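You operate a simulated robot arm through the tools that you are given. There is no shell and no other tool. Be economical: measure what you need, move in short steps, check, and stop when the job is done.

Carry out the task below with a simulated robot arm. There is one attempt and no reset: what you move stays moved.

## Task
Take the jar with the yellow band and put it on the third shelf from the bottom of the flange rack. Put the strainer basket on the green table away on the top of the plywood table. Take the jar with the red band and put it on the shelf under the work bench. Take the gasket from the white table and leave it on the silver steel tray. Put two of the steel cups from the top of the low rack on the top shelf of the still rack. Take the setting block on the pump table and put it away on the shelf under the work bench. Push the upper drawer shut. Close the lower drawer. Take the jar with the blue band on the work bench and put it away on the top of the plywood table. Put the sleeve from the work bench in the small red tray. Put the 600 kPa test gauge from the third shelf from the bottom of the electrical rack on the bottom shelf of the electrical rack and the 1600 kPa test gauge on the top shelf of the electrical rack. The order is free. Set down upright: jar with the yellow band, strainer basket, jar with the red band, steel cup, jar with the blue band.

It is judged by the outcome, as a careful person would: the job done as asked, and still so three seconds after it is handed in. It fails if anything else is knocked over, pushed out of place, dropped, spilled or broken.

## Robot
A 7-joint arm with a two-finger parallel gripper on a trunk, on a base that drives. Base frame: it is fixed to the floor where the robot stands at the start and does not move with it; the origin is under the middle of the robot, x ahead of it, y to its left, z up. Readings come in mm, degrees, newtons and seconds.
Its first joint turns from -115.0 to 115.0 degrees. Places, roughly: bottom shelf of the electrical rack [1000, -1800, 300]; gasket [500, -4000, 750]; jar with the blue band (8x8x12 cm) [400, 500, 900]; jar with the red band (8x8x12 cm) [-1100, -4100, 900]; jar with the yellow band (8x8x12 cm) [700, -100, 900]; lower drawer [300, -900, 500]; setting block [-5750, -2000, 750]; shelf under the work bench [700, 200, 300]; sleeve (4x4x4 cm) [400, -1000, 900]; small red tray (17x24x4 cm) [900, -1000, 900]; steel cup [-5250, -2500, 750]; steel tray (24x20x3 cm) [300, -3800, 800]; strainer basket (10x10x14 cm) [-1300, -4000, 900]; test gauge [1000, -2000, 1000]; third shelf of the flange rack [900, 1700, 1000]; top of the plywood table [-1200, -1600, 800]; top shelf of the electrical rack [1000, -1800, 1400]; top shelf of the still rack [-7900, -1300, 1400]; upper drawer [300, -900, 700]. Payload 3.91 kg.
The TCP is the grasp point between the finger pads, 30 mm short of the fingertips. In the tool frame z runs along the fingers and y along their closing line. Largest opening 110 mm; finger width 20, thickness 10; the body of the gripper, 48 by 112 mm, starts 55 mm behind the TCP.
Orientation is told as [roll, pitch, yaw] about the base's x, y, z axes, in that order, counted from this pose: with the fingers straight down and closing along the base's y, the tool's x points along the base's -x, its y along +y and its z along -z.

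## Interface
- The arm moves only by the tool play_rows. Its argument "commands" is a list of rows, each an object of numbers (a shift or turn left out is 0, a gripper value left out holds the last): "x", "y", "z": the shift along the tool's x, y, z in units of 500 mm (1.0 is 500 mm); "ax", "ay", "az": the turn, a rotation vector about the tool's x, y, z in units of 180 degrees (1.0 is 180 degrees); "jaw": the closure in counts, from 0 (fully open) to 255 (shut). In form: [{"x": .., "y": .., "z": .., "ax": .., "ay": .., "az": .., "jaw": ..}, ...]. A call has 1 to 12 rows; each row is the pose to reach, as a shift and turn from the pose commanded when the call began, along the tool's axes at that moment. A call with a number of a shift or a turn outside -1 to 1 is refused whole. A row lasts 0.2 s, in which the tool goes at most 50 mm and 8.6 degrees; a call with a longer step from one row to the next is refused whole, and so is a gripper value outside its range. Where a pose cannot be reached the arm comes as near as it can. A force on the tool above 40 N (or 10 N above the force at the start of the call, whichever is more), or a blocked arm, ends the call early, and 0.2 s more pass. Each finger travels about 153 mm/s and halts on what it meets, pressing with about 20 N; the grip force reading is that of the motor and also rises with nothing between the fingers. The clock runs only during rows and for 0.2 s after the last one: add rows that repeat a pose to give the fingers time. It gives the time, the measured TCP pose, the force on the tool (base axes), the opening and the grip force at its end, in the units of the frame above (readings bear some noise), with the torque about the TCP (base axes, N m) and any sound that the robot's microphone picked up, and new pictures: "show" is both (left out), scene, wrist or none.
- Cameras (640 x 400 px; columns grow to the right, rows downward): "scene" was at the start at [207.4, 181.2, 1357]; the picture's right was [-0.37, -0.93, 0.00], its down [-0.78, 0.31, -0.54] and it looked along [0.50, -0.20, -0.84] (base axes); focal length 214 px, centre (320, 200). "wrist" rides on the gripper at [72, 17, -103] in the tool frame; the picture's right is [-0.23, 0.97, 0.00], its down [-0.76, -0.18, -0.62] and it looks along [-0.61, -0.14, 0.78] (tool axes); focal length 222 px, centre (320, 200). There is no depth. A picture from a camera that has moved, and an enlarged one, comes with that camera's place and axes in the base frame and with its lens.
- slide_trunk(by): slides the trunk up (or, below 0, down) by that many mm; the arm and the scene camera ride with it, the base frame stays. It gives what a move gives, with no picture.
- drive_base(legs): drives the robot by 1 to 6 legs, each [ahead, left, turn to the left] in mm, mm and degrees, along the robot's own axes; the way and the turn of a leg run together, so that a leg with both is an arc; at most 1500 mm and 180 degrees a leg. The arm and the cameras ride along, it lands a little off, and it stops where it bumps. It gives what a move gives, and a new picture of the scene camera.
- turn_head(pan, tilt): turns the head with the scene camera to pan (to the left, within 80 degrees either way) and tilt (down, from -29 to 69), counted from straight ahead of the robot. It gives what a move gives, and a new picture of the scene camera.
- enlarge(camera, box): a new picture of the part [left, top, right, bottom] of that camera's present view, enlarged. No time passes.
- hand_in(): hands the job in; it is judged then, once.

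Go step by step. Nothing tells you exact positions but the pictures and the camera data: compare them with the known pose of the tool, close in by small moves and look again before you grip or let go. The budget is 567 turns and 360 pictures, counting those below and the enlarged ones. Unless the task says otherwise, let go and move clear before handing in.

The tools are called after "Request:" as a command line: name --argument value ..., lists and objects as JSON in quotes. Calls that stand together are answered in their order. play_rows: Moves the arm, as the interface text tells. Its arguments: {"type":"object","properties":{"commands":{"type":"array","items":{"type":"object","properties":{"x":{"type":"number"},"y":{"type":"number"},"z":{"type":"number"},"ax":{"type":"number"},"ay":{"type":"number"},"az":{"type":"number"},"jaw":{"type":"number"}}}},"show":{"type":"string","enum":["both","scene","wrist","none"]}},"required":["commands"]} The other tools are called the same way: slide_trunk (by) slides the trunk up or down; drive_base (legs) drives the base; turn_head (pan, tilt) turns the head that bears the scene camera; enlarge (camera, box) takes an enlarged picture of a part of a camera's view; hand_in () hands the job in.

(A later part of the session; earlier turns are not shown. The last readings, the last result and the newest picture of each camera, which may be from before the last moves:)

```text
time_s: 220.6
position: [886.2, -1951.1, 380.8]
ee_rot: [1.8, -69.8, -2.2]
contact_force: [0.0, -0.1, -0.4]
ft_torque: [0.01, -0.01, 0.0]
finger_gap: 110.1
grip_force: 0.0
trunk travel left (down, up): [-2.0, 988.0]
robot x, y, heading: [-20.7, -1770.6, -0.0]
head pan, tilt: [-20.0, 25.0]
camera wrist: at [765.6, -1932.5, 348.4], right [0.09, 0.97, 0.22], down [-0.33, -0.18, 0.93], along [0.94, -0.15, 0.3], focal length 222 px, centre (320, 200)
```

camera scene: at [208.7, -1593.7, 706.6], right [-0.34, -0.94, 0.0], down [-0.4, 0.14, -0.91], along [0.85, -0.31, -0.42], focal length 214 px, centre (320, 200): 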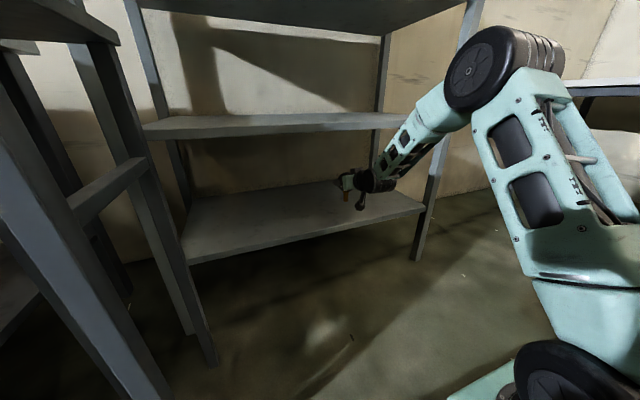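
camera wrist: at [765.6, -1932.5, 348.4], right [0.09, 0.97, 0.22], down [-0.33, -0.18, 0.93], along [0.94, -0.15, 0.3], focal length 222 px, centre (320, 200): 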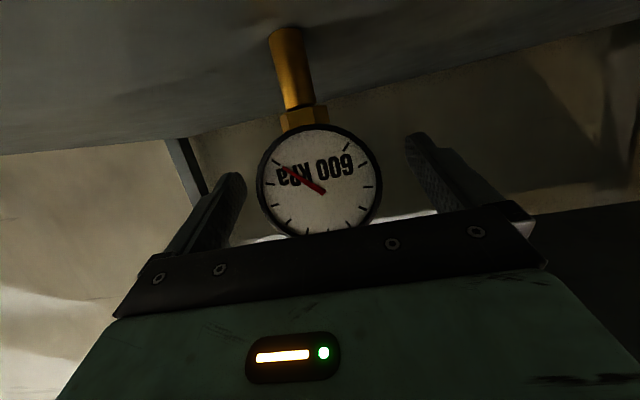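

The 600 gauge stands on the bottom shelf. I back out, raise, and go to the far tables (gasket, strainer, red jar).

Request:
drive_base --legs '[[-350, 0, 0]]'

Request:
slide_trunk --by 400

Request:
slide_trunk --by 300

Request:
drive_base --legs '[[0, -700, 0], [0, 0, -90]]'

Request:
turn_head --pan 0 --tilt 30

```text
time_s: 222.9
position: [539.8, -1955.6, 381.1]
ee_rot: [1.7, -69.8, -2.4]
contact_force: [-0.2, 0.8, 0.2]
ft_torque: [0.02, 0.01, -0.06]
finger_gap: 110.0
grip_force: 0.1
trunk travel left (down, up): [-2.0, 988.0]
robot x, y, heading: [-363.4, -1766.0, -0.1]
head pan, tilt: [-20.0, 25.0]
camera scene: at [-137.7, -1594.6, 680.7], right [-0.34, -0.94, 0.0], down [-0.4, 0.15, -0.91], along [0.85, -0.31, -0.42], focal length 214 px, centre (320, 200)
```

scene: 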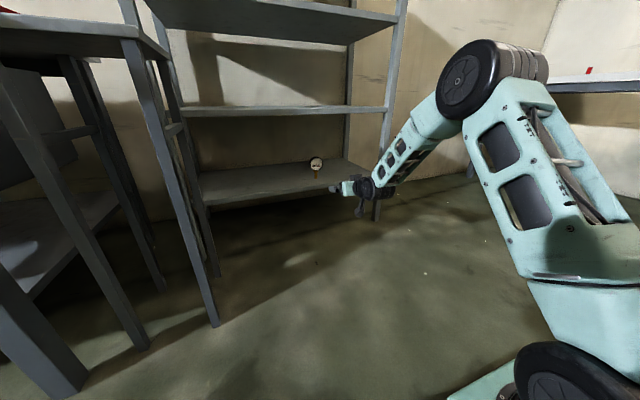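

```text
time_s: 226.7
position: [539.1, -1954.8, 780.9]
ee_rot: [1.7, -70.0, -2.5]
contact_force: [-0.1, 0.1, 0.0]
ft_torque: [0.03, 0.01, 0.0]
finger_gap: 109.9
grip_force: 0.0
trunk travel left (down, up): [-402.0, 588.0]
robot x, y, heading: [-366.7, -1770.1, -0.3]
head pan, tilt: [-20.0, 25.0]
```

```text
time_s: 229.7
position: [539.7, -1955.8, 1080.2]
ee_rot: [1.7, -69.9, -2.4]
contact_force: [0.4, -0.7, 0.4]
ft_torque: [0.02, 0.01, 0.02]
finger_gap: 109.8
grip_force: 0.0
trunk travel left (down, up): [-702.0, 288.0]
robot x, y, heading: [-367.5, -1771.0, -0.1]
head pan, tilt: [-20.0, 25.0]
```

```text
time_s: 237.4
position: [-568.4, -3361.8, 1079.8]
ee_rot: [1.6, -69.8, -93.4]
contact_force: [0.0, -0.4, 0.2]
ft_torque: [0.0, 0.0, 0.03]
finger_gap: 110.2
grip_force: 0.0
trunk travel left (down, up): [-702.0, 288.0]
robot x, y, heading: [-362.2, -2457.0, -91.3]
head pan, tilt: [-20.0, 25.0]
camera scene: at [-196.6, -2689.1, 1380.7], right [-0.93, 0.36, 0.0], down [0.15, 0.39, -0.91], along [-0.33, -0.85, -0.42], focal length 214 px, centre (320, 200)
```

scene: 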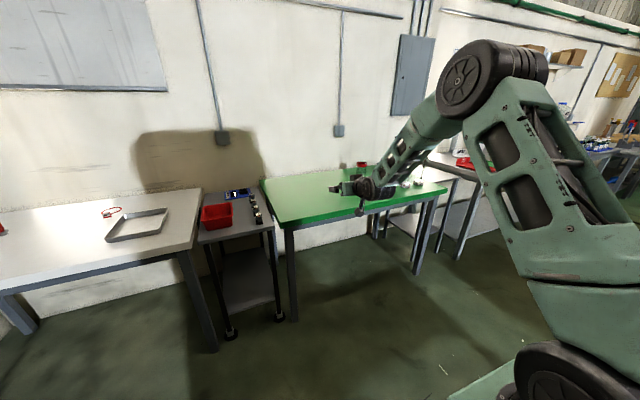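

```text
time_s: 238.2
position: [-566.6, -3362.0, 1081.8]
ee_rot: [1.7, -69.9, -93.5]
contact_force: [0.2, -0.8, -0.7]
ft_torque: [-0.02, 0.03, 0.02]
finger_gap: 109.9
grip_force: 0.0
trunk travel left (down, up): [-702.0, 288.0]
robot x, y, heading: [-366.1, -2456.3, -91.1]
head pan, tilt: [0.0, 30.0]
camera scene: at [-165.2, -2693.5, 1372.7], right [-1.0, 0.02, 0.0], down [0.01, 0.5, -0.87], along [-0.02, -0.87, -0.5], focal length 214 px, centre (320, 200)
```

scene: 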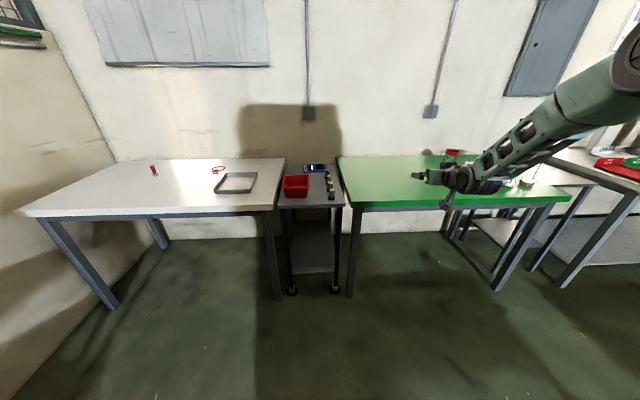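

Request:
enlarge --camera "scene" --box '[130, 145, 350, 215]'

Request:
enlarge --camera "scene" --box '[380, 130, 600, 230]'

```text
2.91 times, centred on (240, 180) of scene
camera zoom: at [-165.2, -2693.5, 1372.7], right [-1.0, 0.02, 0.0], down [0.01, 0.5, -0.87], along [-0.02, -0.87, -0.5], focal length 624 px, centre (553, 258)
```

zoom: 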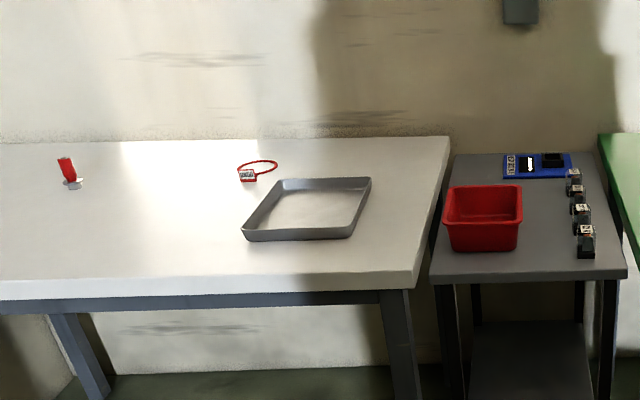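

```text
2.91 times, centred on (490, 180) of scene
camera zoom: at [-165.2, -2693.5, 1372.7], right [-1.0, 0.02, 0.0], down [0.01, 0.5, -0.87], along [-0.02, -0.87, -0.5], focal length 624 px, centre (-174, 258)
```

zoom: 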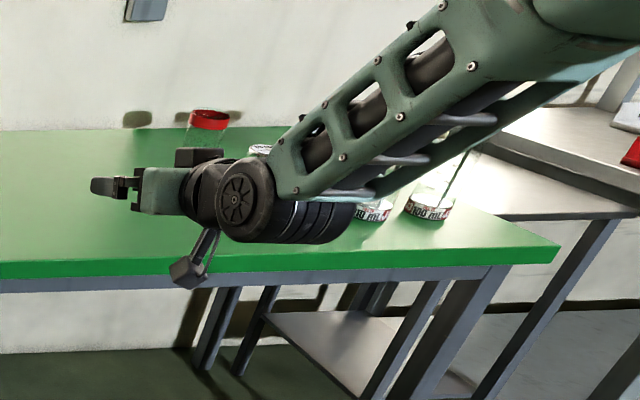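

The white table carries the red ring gasket (with a tag) and the silver tray. I turn the tool down and drive in front of that table.

Request:
play_rows --commands '[{"x": 0.003, "z": -0.034, "ay": 0.0432}, {"x": 0.006, "z": -0.069, "ay": 0.0864}, {"x": 0.009, "z": -0.103, "ay": 0.1297}, {"x": 0.012, "z": -0.138, "ay": 0.173}, {"x": 0.015, "z": -0.172, "ay": 0.216}, {"x": 0.018, "z": -0.207, "ay": 0.259}, {"x": 0.021, "z": -0.241, "ay": 0.303}, {"x": 0.024, "z": -0.276, "ay": 0.346}, {"x": 0.027, "z": -0.31, "ay": 0.389}]' --show "none"

Request:
drive_base --legs '[[300, 1000, 1.2], [380, 0, 0]]'

Request:
turn_head --pan -15 --tilt 40

Request:
play_rows --commands '[{"jaw": 0}]' --show "wrist"

```text
time_s: 240.2
position: [-563.4, -3210.7, 1122.1]
ee_rot: [0.6, 0.2, -91.8]
contact_force: [0.4, 0.9, 0.6]
ft_torque: [0.03, -0.01, 0.03]
finger_gap: 110.0
grip_force: 0.1
trunk travel left (down, up): [-702.0, 288.0]
robot x, y, heading: [-362.6, -2458.9, -91.4]
head pan, tilt: [0.0, 30.0]
```

```text
time_s: 247.5
position: [451.6, -3898.8, 1121.6]
ee_rot: [0.6, 0.1, -90.1]
contact_force: [0.4, -0.5, -0.5]
ft_torque: [-0.01, -0.05, -0.01]
finger_gap: 109.9
grip_force: 0.0
trunk travel left (down, up): [-702.0, 288.0]
robot x, y, heading: [632.6, -3140.0, -89.2]
head pan, tilt: [0.0, 30.0]
camera scene: at [835.0, -3369.6, 1372.7], right [-1.0, -0.01, 0.0], down [0.0, 0.5, -0.87], along [0.01, -0.87, -0.5], focal length 214 px, centre (320, 200)
```

scene: 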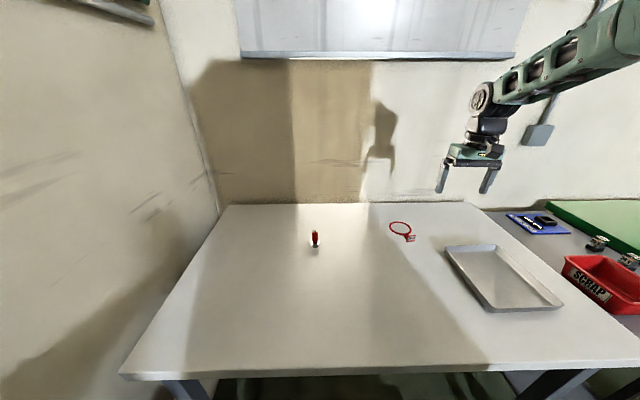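

```text
time_s: 248.3
position: [451.8, -3899.3, 1122.6]
ee_rot: [0.7, 0.1, -90.1]
contact_force: [0.3, 0.8, -1.0]
ft_torque: [-0.04, -0.02, -0.01]
finger_gap: 109.8
grip_force: 0.1
trunk travel left (down, up): [-702.0, 288.0]
robot x, y, heading: [630.3, -3142.9, -89.7]
head pan, tilt: [-15.0, 40.0]
camera scene: at [813.0, -3361.5, 1357.4], right [-0.97, 0.25, 0.0], down [0.16, 0.62, -0.77], along [-0.19, -0.74, -0.64], focal length 214 px, centre (320, 200)
```

scene: 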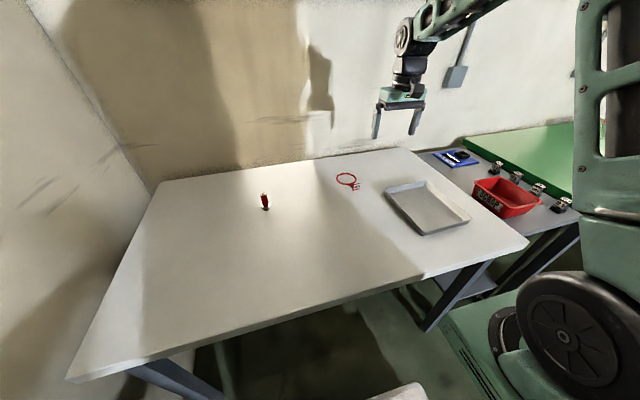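

```text
time_s: 248.7
position: [452.4, -3898.8, 1121.4]
ee_rot: [0.6, 0.1, -90.2]
contact_force: [-0.4, 0.8, 0.1]
ft_torque: [0.01, 0.0, 0.01]
finger_gap: 109.8
grip_force: 0.0
trunk travel left (down, up): [-702.0, 288.0]
robot x, y, heading: [625.6, -3139.3, -89.4]
head pan, tilt: [-15.0, 40.0]
camera wrist: at [468.6, -3826.4, 1225.9], right [0.97, -0.23, 0.01], down [-0.19, -0.76, 0.62], along [-0.13, -0.61, -0.78], focal length 222 px, centre (320, 200)
```

wrist: 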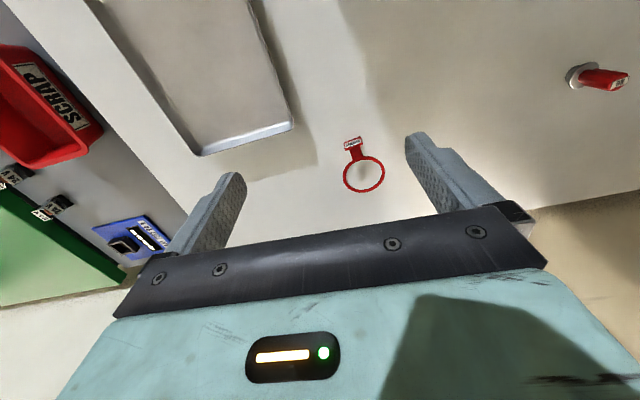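

Triangulation puts the table top near z 818 and the gasket tag at about (495,−4023). I hover over it.

Request:
play_rows --commands '[{"x": -0.052, "y": 0.017, "z": 0.076}, {"x": -0.105, "y": 0.034, "z": 0.152}, {"x": -0.157, "y": 0.052, "z": 0.228}, {"x": -0.21, "y": 0.069, "z": 0.304}, {"x": -0.256, "y": 0.086, "z": 0.38}]' --show "wrist"

```text
time_s: 249.9
position: [497.4, -4025.4, 932.4]
ee_rot: [0.6, 0.0, -90.1]
contact_force: [-0.6, 0.4, 0.5]
ft_torque: [-0.05, 0.03, -0.01]
finger_gap: 109.9
grip_force: 0.1
trunk travel left (down, up): [-702.0, 288.0]
robot x, y, heading: [628.3, -3145.0, -89.6]
head pan, tilt: [-15.0, 40.0]
camera wrist: at [513.6, -3953.1, 1036.7], right [0.97, -0.23, 0.01], down [-0.19, -0.76, 0.62], along [-0.13, -0.61, -0.78], focal length 222 px, centre (320, 200)
```

wrist: 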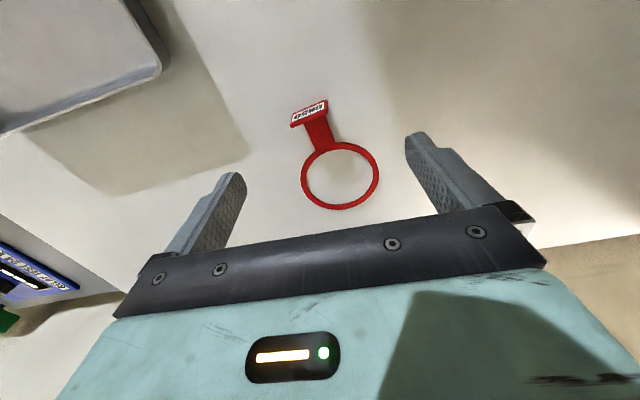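

Request:
play_rows --commands '[{"x": 0.009, "y": -0.003, "z": 0.04, "az": -0.028, "jaw": 100}, {"x": 0.018, "y": -0.007, "z": 0.09, "az": -0.0556, "jaw": 100}, {"x": 0.018, "y": -0.007, "z": 0.13, "az": -0.0556, "jaw": 100}]' --show "wrist"

```text
time_s: 250.7
position: [494.6, -4017.9, 867.7]
ee_rot: [0.6, 0.1, -80.0]
contact_force: [-1.0, 0.9, -0.1]
ft_torque: [0.0, -0.01, 0.0]
finger_gap: 66.9
grip_force: 0.2
trunk travel left (down, up): [-702.0, 288.0]
robot x, y, heading: [627.3, -3141.1, -89.2]
head pan, tilt: [-15.0, 40.0]
camera wrist: at [497.7, -3943.7, 971.4], right [1.0, -0.06, 0.01], down [-0.05, -0.78, 0.62], along [-0.03, -0.62, -0.78], focal length 222 px, centre (320, 200)
```

wrist: 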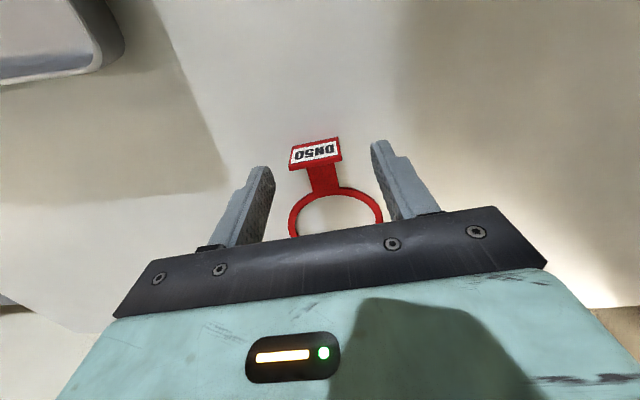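

Request:
play_rows --commands '[{"x": 0.008, "y": -0.004, "z": 0.012}, {"x": 0.008, "y": -0.004, "z": 0.022}, {"x": 0.008, "y": -0.004, "z": 0.03}]' --show "none"

Request:
play_rows --commands '[{"z": 0.004}, {"z": 0.008}]' --show "wrist"

```text
time_s: 251.5
position: [491.8, -4014.4, 852.5]
ee_rot: [0.6, 0.0, -80.0]
contact_force: [-0.5, -0.6, 0.0]
ft_torque: [-0.01, -0.01, -0.01]
finger_gap: 66.7
grip_force: 0.1
trunk travel left (down, up): [-702.0, 288.0]
robot x, y, heading: [624.6, -3141.1, -89.4]
head pan, tilt: [-15.0, 40.0]
```

```text
time_s: 252.1
position: [491.3, -4014.5, 850.0]
ee_rot: [0.5, -0.1, -80.1]
contact_force: [0.5, 1.1, 5.2]
ft_torque: [-0.01, 0.19, -0.07]
finger_gap: 66.9
grip_force: 0.0
trunk travel left (down, up): [-702.0, 288.0]
robot x, y, heading: [630.6, -3139.2, -89.0]
head pan, tilt: [-15.0, 40.0]
camera wrist: at [495.5, -3940.5, 953.8], right [1.0, -0.06, 0.01], down [-0.05, -0.78, 0.62], along [-0.03, -0.62, -0.78], focal length 222 px, centre (320, 200)
```

wrist: 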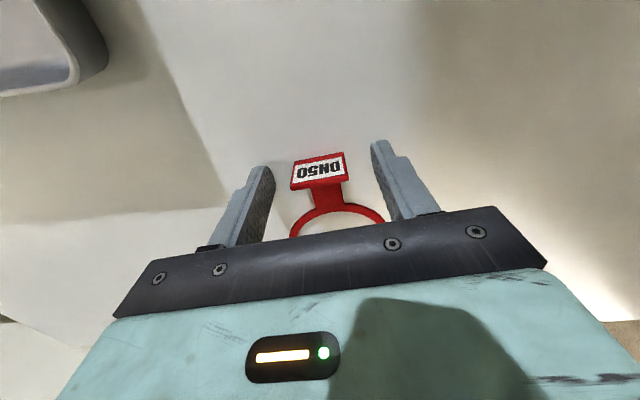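

Just touching the table (top ≈ 820). I lift 1.5 mm and close on the tag.

Request:
play_rows --commands '[{"z": -0.004, "jaw": 150}, {"z": -0.004, "jaw": 255}, {"z": -0.004, "jaw": 255}, {"z": -0.004, "jaw": 255}]' --show "wrist"

Request:
play_rows --commands '[{"z": -0.08}, {"z": -0.16}, {"z": -0.2}]' --show "wrist"

```text
time_s: 253.1
position: [491.8, -4015.1, 852.2]
ee_rot: [0.6, 0.0, -80.0]
contact_force: [0.0, 1.3, -0.1]
ft_torque: [0.02, 0.0, 0.02]
finger_gap: 33.2
grip_force: 20.2
trunk travel left (down, up): [-702.0, 288.0]
robot x, y, heading: [625.9, -3140.2, -89.4]
head pan, tilt: [-15.0, 40.0]
camera wrist: at [495.5, -3940.2, 954.9], right [1.0, -0.06, 0.01], down [-0.05, -0.78, 0.62], along [-0.03, -0.62, -0.78], focal length 222 px, centre (320, 200)
```

wrist: 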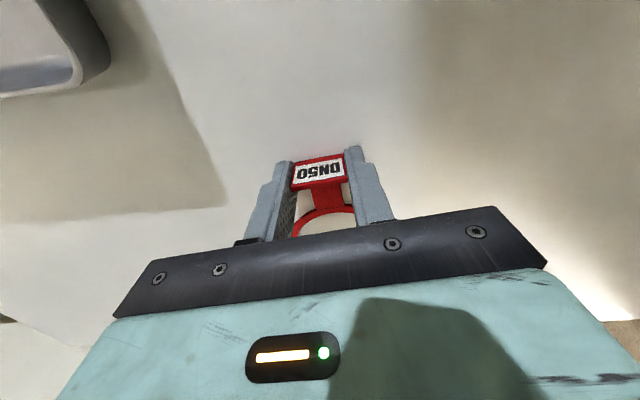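

```text
time_s: 253.9
position: [489.6, -4015.8, 950.3]
ee_rot: [0.6, -0.1, -80.1]
contact_force: [-0.2, 0.4, -0.1]
ft_torque: [0.04, -0.01, 0.01]
finger_gap: 33.4
grip_force: 20.2
trunk travel left (down, up): [-702.0, 288.0]
robot x, y, heading: [625.1, -3141.3, -89.4]
head pan, tilt: [-15.0, 40.0]
camera wrist: at [492.9, -3940.4, 1054.4], right [1.0, -0.06, 0.01], down [-0.05, -0.78, 0.62], along [-0.03, -0.62, -0.78], focal length 222 px, centre (320, 200)
```

wrist: 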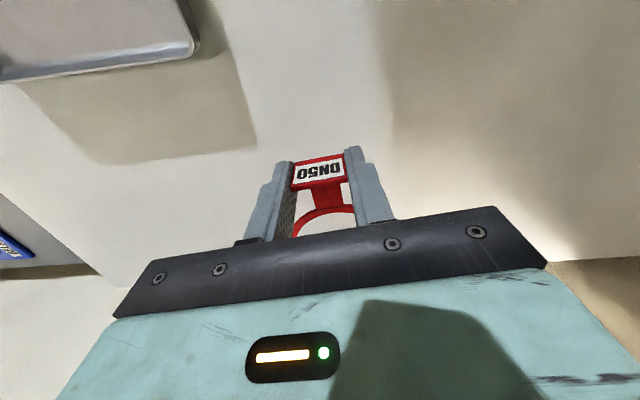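

The gasket is held flat. I shift the base so that it hangs over the tray's middle.

Request:
drive_base --legs '[[-246, -193, 0]]'

Request:
turn_head --pan -5 --tilt 45

Request:
play_rows --commands '[{"jaw": 255}]' --show "wrist"

```text
time_s: 256.0
position: [289.9, -3773.9, 951.0]
ee_rot: [0.6, 0.0, -80.5]
contact_force: [0.2, -0.5, -1.5]
ft_torque: [0.06, -0.01, -0.01]
finger_gap: 33.2
grip_force: 20.1
trunk travel left (down, up): [-702.0, 288.0]
robot x, y, heading: [429.1, -2898.8, -89.7]
head pan, tilt: [-15.0, 40.0]
camera scene: at [618.3, -3122.0, 1357.3], right [-0.97, 0.26, 0.0], down [0.16, 0.62, -0.77], along [-0.2, -0.74, -0.64], focal length 214 px, centre (320, 200)
```

scene: 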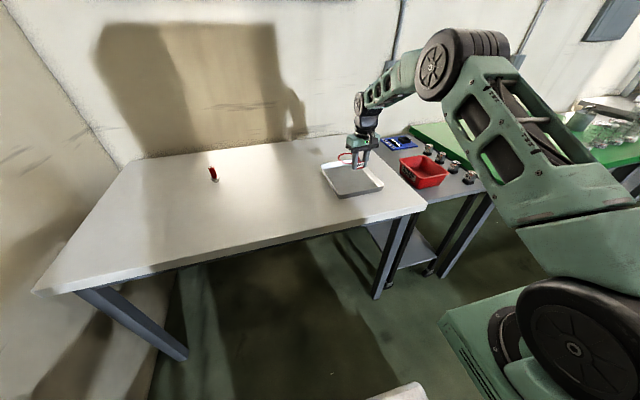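

```text
time_s: 256.7
position: [290.8, -3772.8, 950.7]
ee_rot: [0.6, 0.0, -80.4]
contact_force: [0.6, -0.2, -1.6]
ft_torque: [-0.02, 0.02, 0.01]
finger_gap: 33.2
grip_force: 20.3
trunk travel left (down, up): [-702.0, 288.0]
robot x, y, heading: [432.0, -2901.3, -89.9]
head pan, tilt: [-5.0, 45.0]
camera scene: at [633.2, -3120.9, 1350.1], right [-1.0, 0.08, 0.0], down [0.06, 0.7, -0.71], along [-0.06, -0.7, -0.71], focal length 214 px, centre (320, 200)
```

scene: 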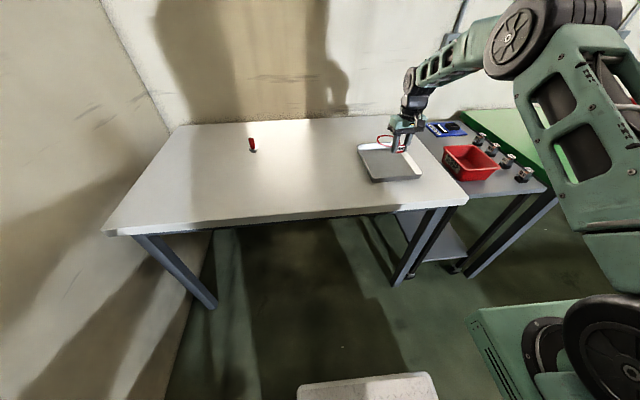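

```text
time_s: 257.1
position: [289.7, -3773.9, 952.2]
ee_rot: [0.6, 0.0, -80.6]
contact_force: [0.5, -0.3, -0.8]
ft_torque: [0.01, -0.01, -0.01]
finger_gap: 33.2
grip_force: 19.8
trunk travel left (down, up): [-702.0, 288.0]
robot x, y, heading: [436.7, -2903.3, -89.8]
head pan, tilt: [-5.0, 45.0]
camera wrist: at [294.5, -3698.6, 1054.3], right [1.0, -0.06, 0.01], down [-0.06, -0.78, 0.62], along [-0.03, -0.62, -0.78], focal length 222 px, centre (320, 200)
```

wrist: 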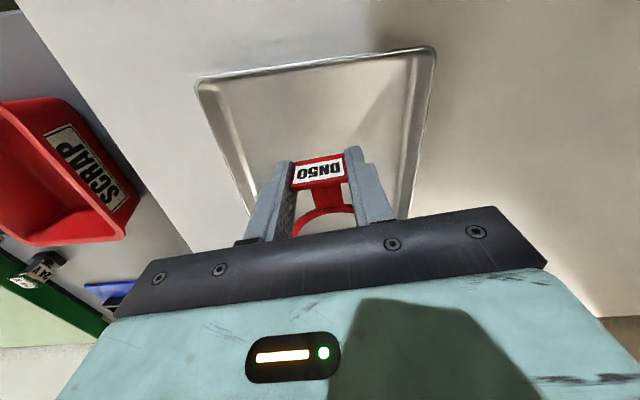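

Request:
slide_trunk --by -90

Request:
play_rows --commands '[{"z": 0.008}, {"z": 0.014}]' --show "wrist"

```text
time_s: 258.4
position: [291.3, -3772.7, 860.8]
ee_rot: [0.7, 0.1, -80.5]
contact_force: [-0.2, -0.4, -0.2]
ft_torque: [-0.01, -0.02, -0.03]
finger_gap: 33.0
grip_force: 20.1
trunk travel left (down, up): [-612.0, 378.0]
robot x, y, heading: [438.0, -2901.1, -89.9]
head pan, tilt: [-5.0, 45.0]
```

```text
time_s: 258.9
position: [291.1, -3772.4, 855.7]
ee_rot: [0.6, -0.1, -80.4]
contact_force: [0.2, 2.9, 4.7]
ft_torque: [-0.35, 0.14, -0.05]
finger_gap: 33.3
grip_force: 19.6
trunk travel left (down, up): [-612.0, 378.0]
robot x, y, heading: [432.0, -2901.6, -89.9]
head pan, tilt: [-5.0, 45.0]
camera wrist: at [295.1, -3698.4, 958.1], right [1.0, -0.06, 0.01], down [-0.06, -0.78, 0.62], along [-0.03, -0.62, -0.78], focal length 222 px, centre (320, 200)
```

wrist: 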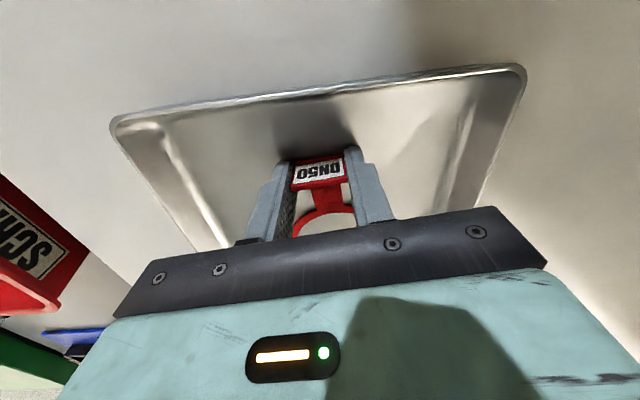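

Contact with the tray floor. I release and rise.

Request:
play_rows --commands '[{"jaw": 170}, {"jaw": 130}, {"jaw": 110}, {"z": -0.08, "jaw": 110}, {"z": -0.16, "jaw": 110}, {"z": -0.24, "jaw": 110}, {"z": -0.34, "jaw": 60}, {"z": -0.4, "jaw": 0}]' --show "wrist"

```text
time_s: 260.8
position: [287.7, -3772.5, 1054.7]
ee_rot: [0.6, 0.0, -80.5]
contact_force: [0.5, 0.6, -1.0]
ft_torque: [0.04, -0.02, -0.01]
finger_gap: 110.0
grip_force: 0.1
trunk travel left (down, up): [-612.0, 378.0]
robot x, y, heading: [435.1, -2905.2, -89.7]
head pan, tilt: [-5.0, 45.0]
camera wrist: at [291.1, -3699.0, 1158.7], right [1.0, -0.06, 0.01], down [-0.06, -0.78, 0.62], along [-0.03, -0.62, -0.78], focal length 222 px, centre (320, 200)
```

wrist: 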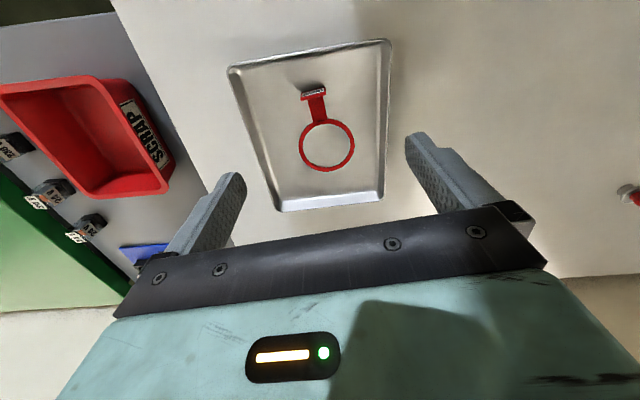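

The gasket lies in the silver tray. Now to the green table for the strainer and the red jar.

Request:
drive_base --legs '[[0, -1400, 0]]'

Request:
turn_head --pan 5 --tilt 35

```text
time_s: 267.7
position: [-1106.8, -3784.8, 1055.0]
ee_rot: [0.5, 0.0, -80.2]
contact_force: [-0.3, 0.6, -0.5]
ft_torque: [0.0, 0.0, -0.01]
finger_gap: 110.4
grip_force: 0.0
trunk travel left (down, up): [-612.0, 378.0]
robot x, y, heading: [-967.6, -2906.2, -89.6]
head pan, tilt: [-5.0, 45.0]
camera scene: at [-766.6, -3128.9, 1260.1], right [-1.0, 0.08, 0.0], down [0.05, 0.71, -0.71], along [-0.05, -0.7, -0.71], focal length 214 px, centre (320, 200)
```

scene: 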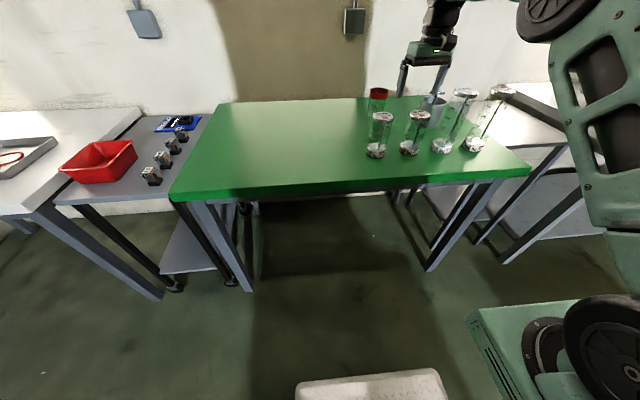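

```text
time_s: 268.5
position: [-1107.6, -3784.4, 1055.1]
ee_rot: [0.6, 0.1, -80.1]
contact_force: [0.2, 1.2, -0.6]
ft_torque: [0.01, 0.01, 0.01]
finger_gap: 110.2
grip_force: 0.0
trunk travel left (down, up): [-612.0, 378.0]
robot x, y, heading: [-969.3, -2905.9, -89.3]
head pan, tilt: [5.0, 35.0]
camera scene: at [-751.9, -3135.5, 1274.8], right [-1.0, -0.1, 0.0], down [-0.06, 0.57, -0.82], along [0.08, -0.81, -0.57], focal length 214 px, centre (320, 200)
```

scene: 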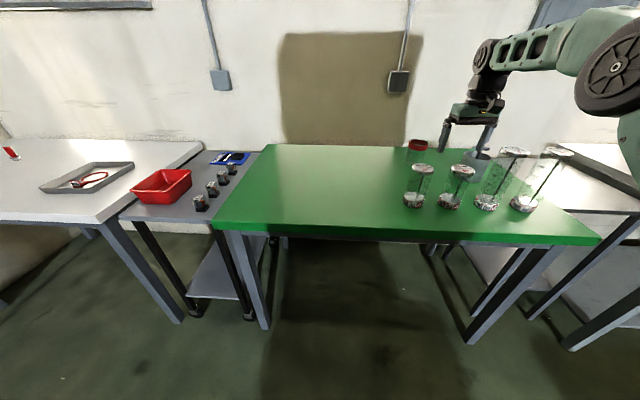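

Request:
enlarge --camera "scene" --box '[380, 110, 600, 240]'

Request:
play_rows --commands '[{"jaw": 0}]' --show "wrist"

```text
2.91 times, centred on (490, 175) of scene
camera zoom: at [-751.9, -3135.5, 1274.8], right [-1.0, -0.1, 0.0], down [-0.06, 0.57, -0.82], along [0.08, -0.81, -0.57], focal length 624 px, centre (-174, 273)
```

zoom: 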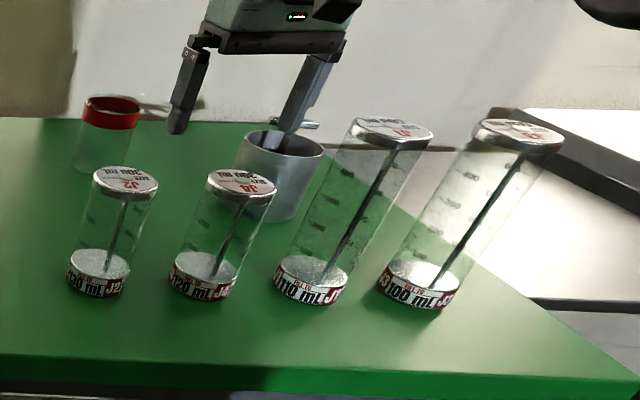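

```text
time_s: 268.9
position: [-1107.3, -3783.4, 1056.0]
ee_rot: [0.6, 0.0, -80.0]
contact_force: [0.2, -0.8, -0.3]
ft_torque: [0.0, -0.01, 0.04]
finger_gap: 110.0
grip_force: 0.0
trunk travel left (down, up): [-612.0, 378.0]
robot x, y, heading: [-966.8, -2911.8, -89.7]
head pan, tilt: [5.0, 35.0]
camera wrist: at [-1104.4, -3709.6, 1158.4], right [1.0, -0.06, 0.01], down [-0.05, -0.78, 0.62], along [-0.03, -0.62, -0.78], focal length 222 px, centre (320, 200)
```

wrist: 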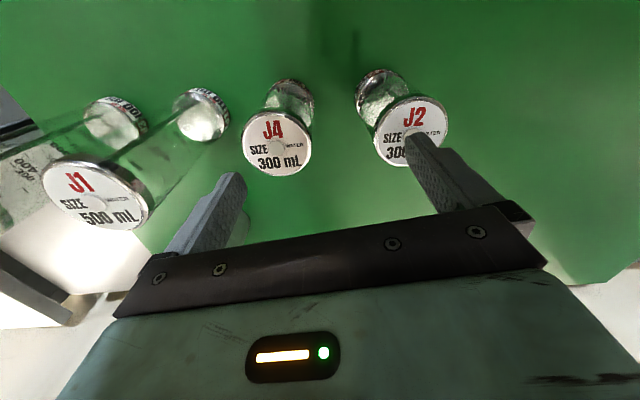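

The red jar (about (−1101,−4111)) and the strainer (about (−1250,−3912), rim 960) stand behind four tall glass jars; table top z≈820. I go high and hover over the strainer.

Request:
slide_trunk --by 150

Request:
drive_base --legs '[[128, -143, 0]]'

Request:
play_rows --commands '[{"jaw": 0}]' --show "wrist"

```text
time_s: 270.6
position: [-1108.1, -3784.7, 1203.9]
ee_rot: [0.7, 0.0, -80.0]
contact_force: [0.6, -0.4, -0.2]
ft_torque: [-0.03, 0.0, -0.01]
finger_gap: 110.0
grip_force: 0.1
trunk travel left (down, up): [-762.0, 228.0]
robot x, y, heading: [-966.9, -2913.9, -89.5]
head pan, tilt: [5.0, 35.0]
```

```text
time_s: 272.2
position: [-1249.2, -3914.2, 1205.3]
ee_rot: [0.6, 0.0, -80.1]
contact_force: [-0.4, -0.8, 0.5]
ft_torque: [0.02, -0.01, -0.03]
finger_gap: 110.1
grip_force: 0.1
trunk travel left (down, up): [-762.0, 228.0]
robot x, y, heading: [-1109.8, -3036.5, -89.6]
head pan, tilt: [5.0, 35.0]
camera scene: at [-893.5, -3265.0, 1424.9], right [-1.0, -0.1, 0.0], down [-0.06, 0.57, -0.82], along [0.08, -0.82, -0.57], focal length 214 px, centre (320, 200)
```

scene: 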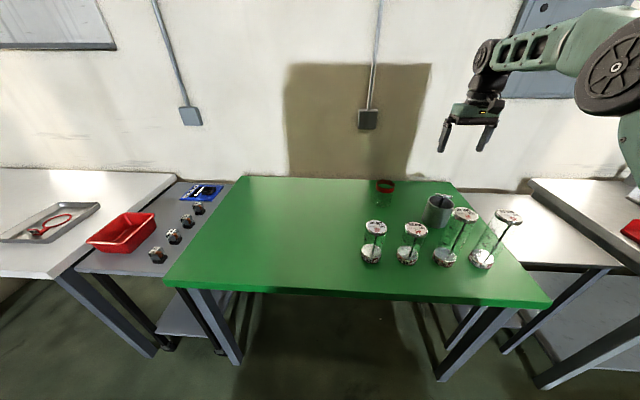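

```text
time_s: 272.6
position: [-1249.8, -3913.1, 1203.9]
ee_rot: [0.6, 0.0, -80.2]
contact_force: [-0.1, 0.8, -0.3]
ft_torque: [0.0, 0.04, -0.02]
finger_gap: 109.9
grip_force: 0.1
trunk travel left (down, up): [-762.0, 228.0]
robot x, y, heading: [-1106.9, -3040.3, -89.3]
head pan, tilt: [5.0, 35.0]
camera wrist: at [-1246.3, -3839.1, 1308.5], right [1.0, -0.06, 0.01], down [-0.05, -0.78, 0.62], along [-0.03, -0.62, -0.78], focal length 222 px, centre (320, 200)
```

wrist: 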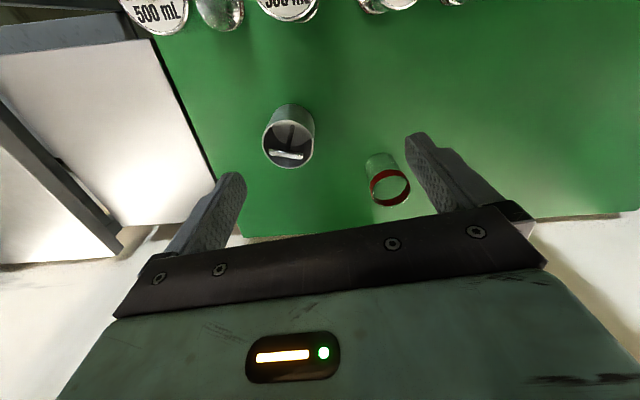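

Request:
enlarge --camera "wrist" --box '[220, 60, 440, 220]'

Request:
enlarge --camera "scene" --box '[340, 160, 540, 285]'

```text
2.50 times, centred on (330, 140) of wrist
camera zoom: at [-1246.3, -3839.1, 1308.5], right [1.0, -0.06, 0.01], down [-0.05, -0.78, 0.62], along [-0.03, -0.62, -0.78], focal length 555 px, centre (295, 350)
```

zoom: 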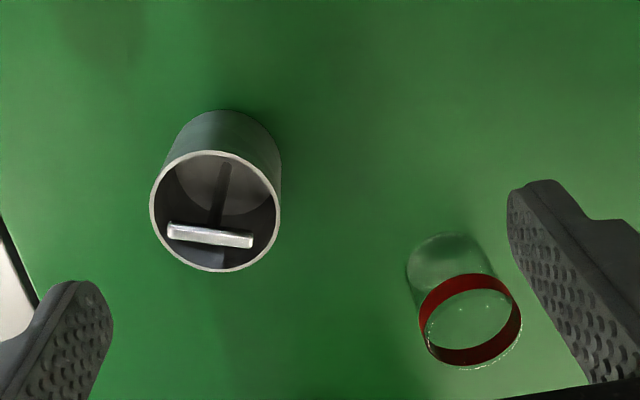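

```text
3.20 times, centred on (440, 222) of scene
camera zoom: at [-893.6, -3265.0, 1424.9], right [-1.0, -0.1, 0.0], down [-0.06, 0.57, -0.82], along [0.08, -0.82, -0.57], focal length 686 px, centre (-64, 128)
```

zoom: 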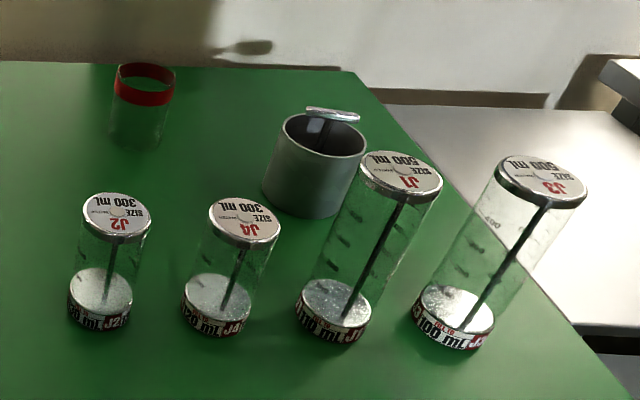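

The strainer has a T-handle bar at about (−1315,−4018,953), nearly along x. I drive nearer and turn the tool to close across it.

Request:
drive_base --legs '[[100, -60, 0]]'

Request:
play_rows --commands '[{"z": 0.015, "az": -0.0468}, {"z": 0.03, "az": -0.0936}, {"z": 0.045, "az": -0.1404}, {"z": 0.06, "az": -0.1872}, {"z": 0.075, "az": -0.234}, {"z": 0.09, "az": -0.2808}, {"z": 0.105, "az": -0.3276}, {"z": 0.12, "az": -0.3744}]' --show "wrist"

```text
time_s: 273.8
position: [-1312.8, -4015.5, 1206.1]
ee_rot: [0.6, 0.0, -80.3]
contact_force: [-0.2, -0.4, 0.5]
ft_torque: [-0.01, -0.01, 0.01]
finger_gap: 109.8
grip_force: 0.1
trunk travel left (down, up): [-762.0, 228.0]
robot x, y, heading: [-1168.2, -3143.5, -89.4]
head pan, tilt: [5.0, 35.0]
camera scene: at [-953.5, -3367.7, 1424.9], right [-1.0, -0.09, 0.0], down [-0.05, 0.57, -0.82], along [0.08, -0.82, -0.57], focal length 214 px, centre (320, 200)
```

scene: 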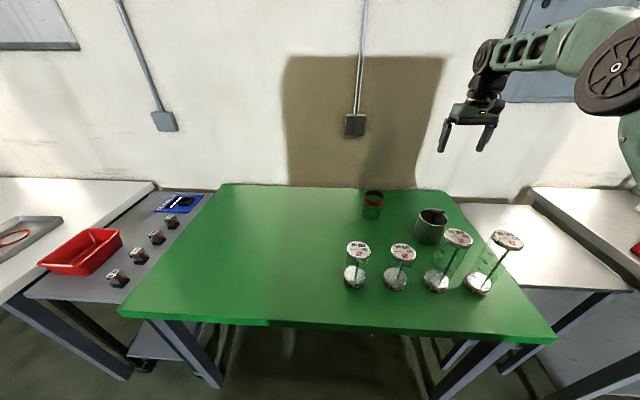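

```text
time_s: 275.6
position: [-1311.0, -4015.7, 1145.4]
ee_rot: [0.2, -0.6, -12.7]
contact_force: [0.1, -1.4, 0.3]
ft_torque: [0.0, -0.02, 0.01]
finger_gap: 110.0
grip_force: 0.1
trunk travel left (down, up): [-762.0, 228.0]
robot x, y, heading: [-1170.8, -3141.2, -89.5]
head pan, tilt: [5.0, 35.0]
camera wrist: at [-1378.9, -3982.9, 1247.7], right [0.44, 0.9, 0.01], down [0.7, -0.34, 0.63], along [0.57, -0.27, -0.78], focal length 222 px, centre (320, 200)
```

wrist: 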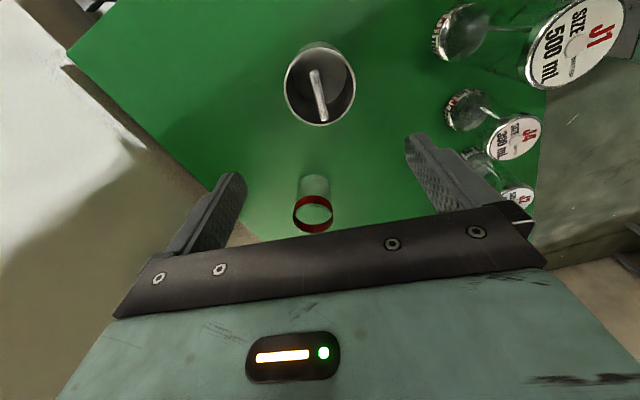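

Request:
play_rows --commands '[{"z": 0.08, "jaw": 160}, {"z": 0.16, "jaw": 160}, {"z": 0.24, "jaw": 160}, {"z": 0.3, "jaw": 160}]' --show "wrist"

```text
time_s: 276.6
position: [-1308.7, -4014.5, 993.0]
ee_rot: [0.2, -0.4, -12.9]
contact_force: [0.3, 0.6, 0.6]
ft_torque: [-0.03, 0.0, -0.02]
finger_gap: 41.0
grip_force: 0.1
trunk travel left (down, up): [-762.0, 228.0]
robot x, y, heading: [-1171.0, -3143.1, -89.7]
head pan, tilt: [5.0, 35.0]
camera wrist: at [-1376.7, -3981.6, 1096.0], right [0.44, 0.9, 0.01], down [0.7, -0.34, 0.63], along [0.57, -0.27, -0.78], focal length 222 px, centre (320, 200)
```

wrist: 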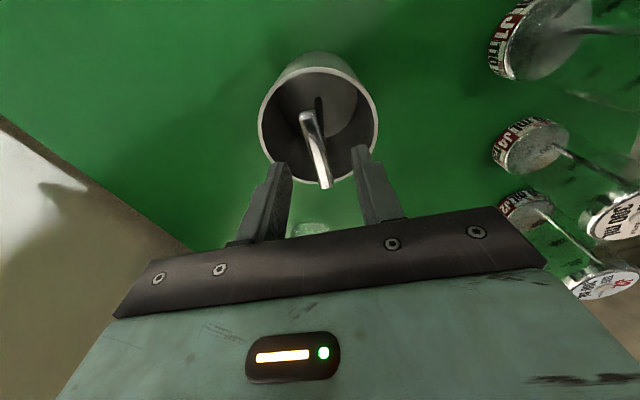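

Request:
play_rows --commands '[{"x": 0.012, "z": 0.01}, {"x": 0.012, "z": 0.035}, {"x": 0.012, "z": 0.066}]' --show "wrist"

```text
time_s: 277.4
position: [-1316.3, -4013.7, 961.0]
ee_rot: [0.2, -0.6, -12.9]
contact_force: [0.7, 0.5, -0.4]
ft_torque: [0.0, -0.01, 0.03]
finger_gap: 40.9
grip_force: 0.0
trunk travel left (down, up): [-762.0, 228.0]
robot x, y, heading: [-1169.2, -3141.9, -89.6]
head pan, tilt: [5.0, 35.0]
camera wrist: at [-1383.3, -3981.6, 1063.5], right [0.44, 0.9, 0.01], down [0.7, -0.34, 0.63], along [0.57, -0.27, -0.78], focal length 222 px, centre (320, 200)
```

wrist: 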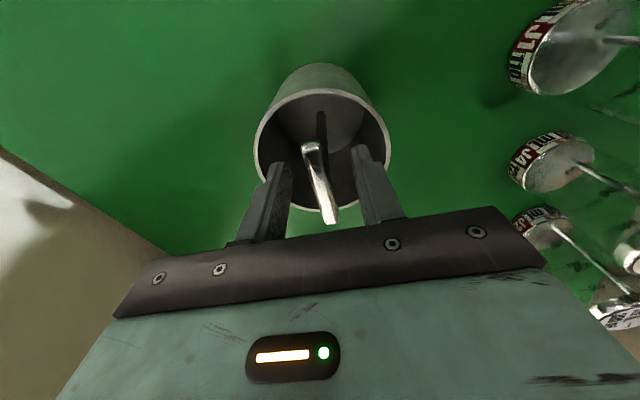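

Request:
play_rows --commands '[{"jaw": 255}, {"jaw": 255}, {"jaw": 255}]' --show "none"

Request:
slide_trunk --by 60

Request:
play_rows --commands '[{"jaw": 255}]'

```text
time_s: 278.2
position: [-1316.1, -4014.6, 959.9]
ee_rot: [0.2, -0.7, -12.8]
contact_force: [0.3, -0.7, 0.3]
ft_torque: [0.03, 0.01, 0.01]
finger_gap: 11.9
grip_force: 20.2
trunk travel left (down, up): [-762.0, 228.0]
robot x, y, heading: [-1169.1, -3143.1, -89.7]
head pan, tilt: [5.0, 35.0]
```

```text
time_s: 279.2
position: [-1316.4, -4015.2, 1020.3]
ee_rot: [0.2, -0.5, -12.8]
contact_force: [0.9, 0.1, -2.1]
ft_torque: [0.02, 0.03, 0.01]
finger_gap: 11.9
grip_force: 20.1
trunk travel left (down, up): [-822.0, 168.0]
robot x, y, heading: [-1169.3, -3138.9, -89.8]
head pan, tilt: [5.0, 35.0]
```

```text
time_s: 279.6
position: [-1315.0, -4015.3, 1020.9]
ee_rot: [0.2, -0.6, -12.9]
contact_force: [-0.3, -0.2, -3.1]
ft_torque: [0.0, 0.02, -0.01]
finger_gap: 11.6
grip_force: 19.7
trunk travel left (down, up): [-822.0, 168.0]
robot x, y, heading: [-1169.0, -3141.3, -89.5]
head pan, tilt: [5.0, 35.0]
camera scene: at [-953.6, -3367.9, 1484.8], right [-1.0, -0.09, 0.0], down [-0.05, 0.57, -0.82], along [0.08, -0.82, -0.57], focal length 214 px, centre (320, 200)
camera wrist: at [-1383.3, -3981.8, 1123.6], right [0.44, 0.9, 0.01], down [0.7, -0.34, 0.63], along [0.57, -0.27, -0.78], focal length 222 px, centre (320, 200)
```

scene: 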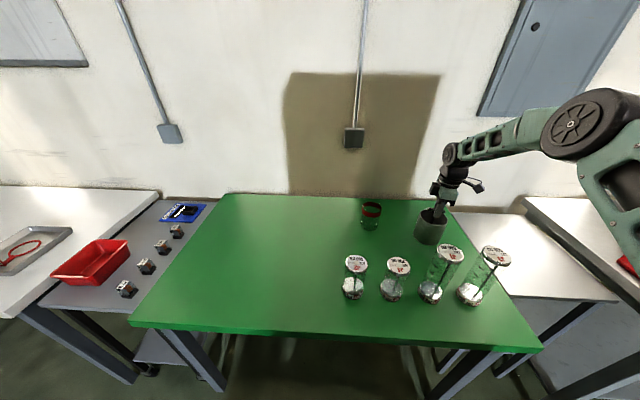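
wrist: 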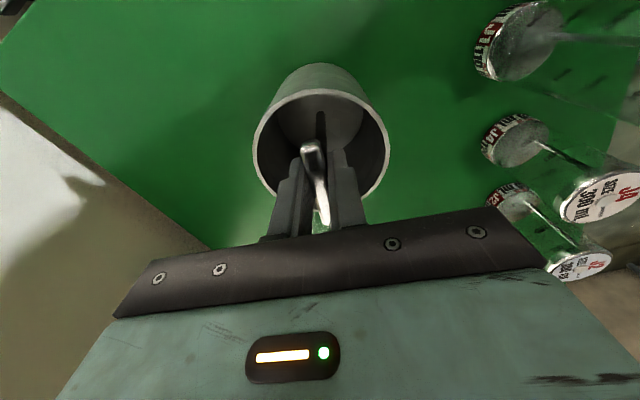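

Strainer lifted level. I raise it above the glass jars and back off.

Request:
slide_trunk --by 165

Request:
play_rows --commands '[{"z": -0.06}, {"z": -0.12}]' --show "none"

Request:
drive_base --legs '[[-650, 0, 0]]'

```text
time_s: 281.5
position: [-1316.1, -4014.4, 1186.5]
ee_rot: [0.2, -0.6, -12.9]
contact_force: [0.2, 0.7, -1.4]
ft_torque: [0.02, 0.0, 0.01]
finger_gap: 11.7
grip_force: 19.5
trunk travel left (down, up): [-987.0, 3.0]
robot x, y, heading: [-1164.9, -3143.2, -89.6]
head pan, tilt: [5.0, 35.0]
```

```text
time_s: 282.1
position: [-1315.7, -4013.9, 1244.9]
ee_rot: [0.3, -0.7, -12.9]
contact_force: [0.2, 0.8, -2.3]
ft_torque: [0.01, 0.0, -0.04]
finger_gap: 11.6
grip_force: 19.9
trunk travel left (down, up): [-987.0, 3.0]
robot x, y, heading: [-1167.1, -3140.4, -89.4]
head pan, tilt: [5.0, 35.0]
```

```text
time_s: 285.7
position: [-1316.3, -3363.2, 1245.5]
ee_rot: [0.1, -0.6, -12.6]
contact_force: [-0.9, -0.5, -3.0]
ft_torque: [0.03, 0.02, 0.0]
finger_gap: 11.6
grip_force: 19.9
trunk travel left (down, up): [-987.0, 3.0]
robot x, y, heading: [-1176.1, -2491.0, -89.1]
head pan, tilt: [5.0, 35.0]
camera scene: at [-958.8, -2716.4, 1649.8], right [-0.99, -0.1, 0.0], down [-0.06, 0.57, -0.82], along [0.08, -0.81, -0.57], focal length 214 px, centre (320, 200)
```

scene: 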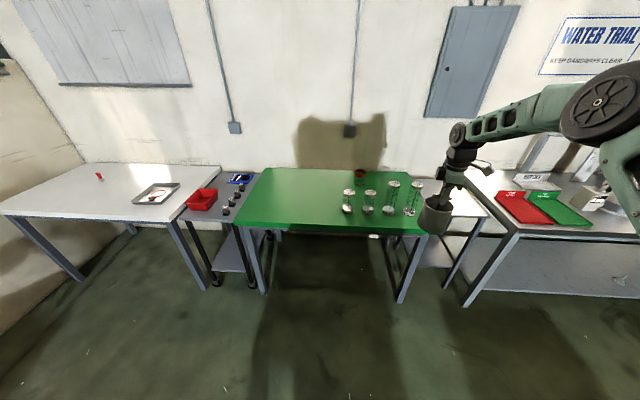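

Request:
drive_base --legs '[[230, 0, 0], [0, 0, 90], [0, 0, 90]]'

Request:
turn_head --pan 0 --tilt 35

```text
time_s: 295.2
position: [-1080.3, -1841.6, 1245.1]
ee_rot: [0.2, -0.7, 170.9]
contact_force: [0.0, -0.3, -2.3]
ft_torque: [-0.01, 0.0, 0.01]
finger_gap: 11.7
grip_force: 20.6
trunk travel left (down, up): [-987.0, 3.0]
robot x, y, heading: [-1171.0, -2722.0, 94.0]
head pan, tilt: [5.0, 35.0]
camera scene: at [-1399.1, -2506.0, 1649.9], right [0.99, 0.16, 0.0], down [0.09, -0.57, -0.82], along [-0.13, 0.81, -0.57], focal length 214 px, centre (320, 200)
```

scene: 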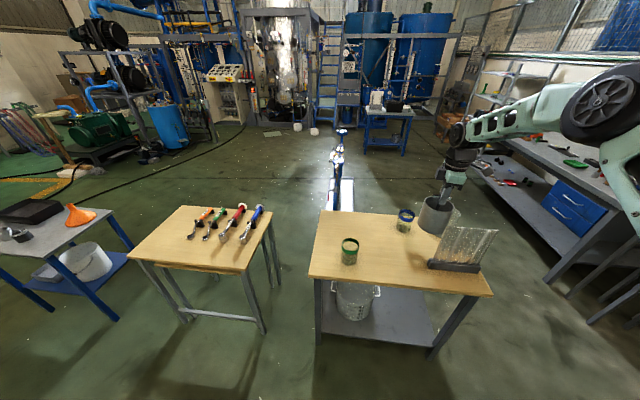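

```text
time_s: 295.9
position: [-1078.9, -1842.7, 1245.0]
ee_rot: [0.2, -0.6, 170.9]
contact_force: [0.1, 0.5, -2.1]
ft_torque: [-0.01, -0.01, -0.02]
finger_gap: 11.9
grip_force: 19.4
trunk travel left (down, up): [-987.0, 3.0]
robot x, y, heading: [-1168.3, -2720.3, 94.0]
head pan, tilt: [0.0, 35.0]
camera scene: at [-1391.6, -2505.1, 1649.9], right [1.0, 0.07, 0.0], down [0.04, -0.57, -0.82], along [-0.06, 0.82, -0.57], focal length 214 px, centre (320, 200)
```

scene: 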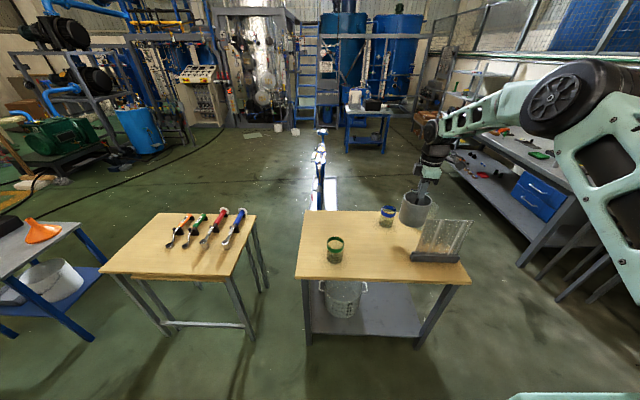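

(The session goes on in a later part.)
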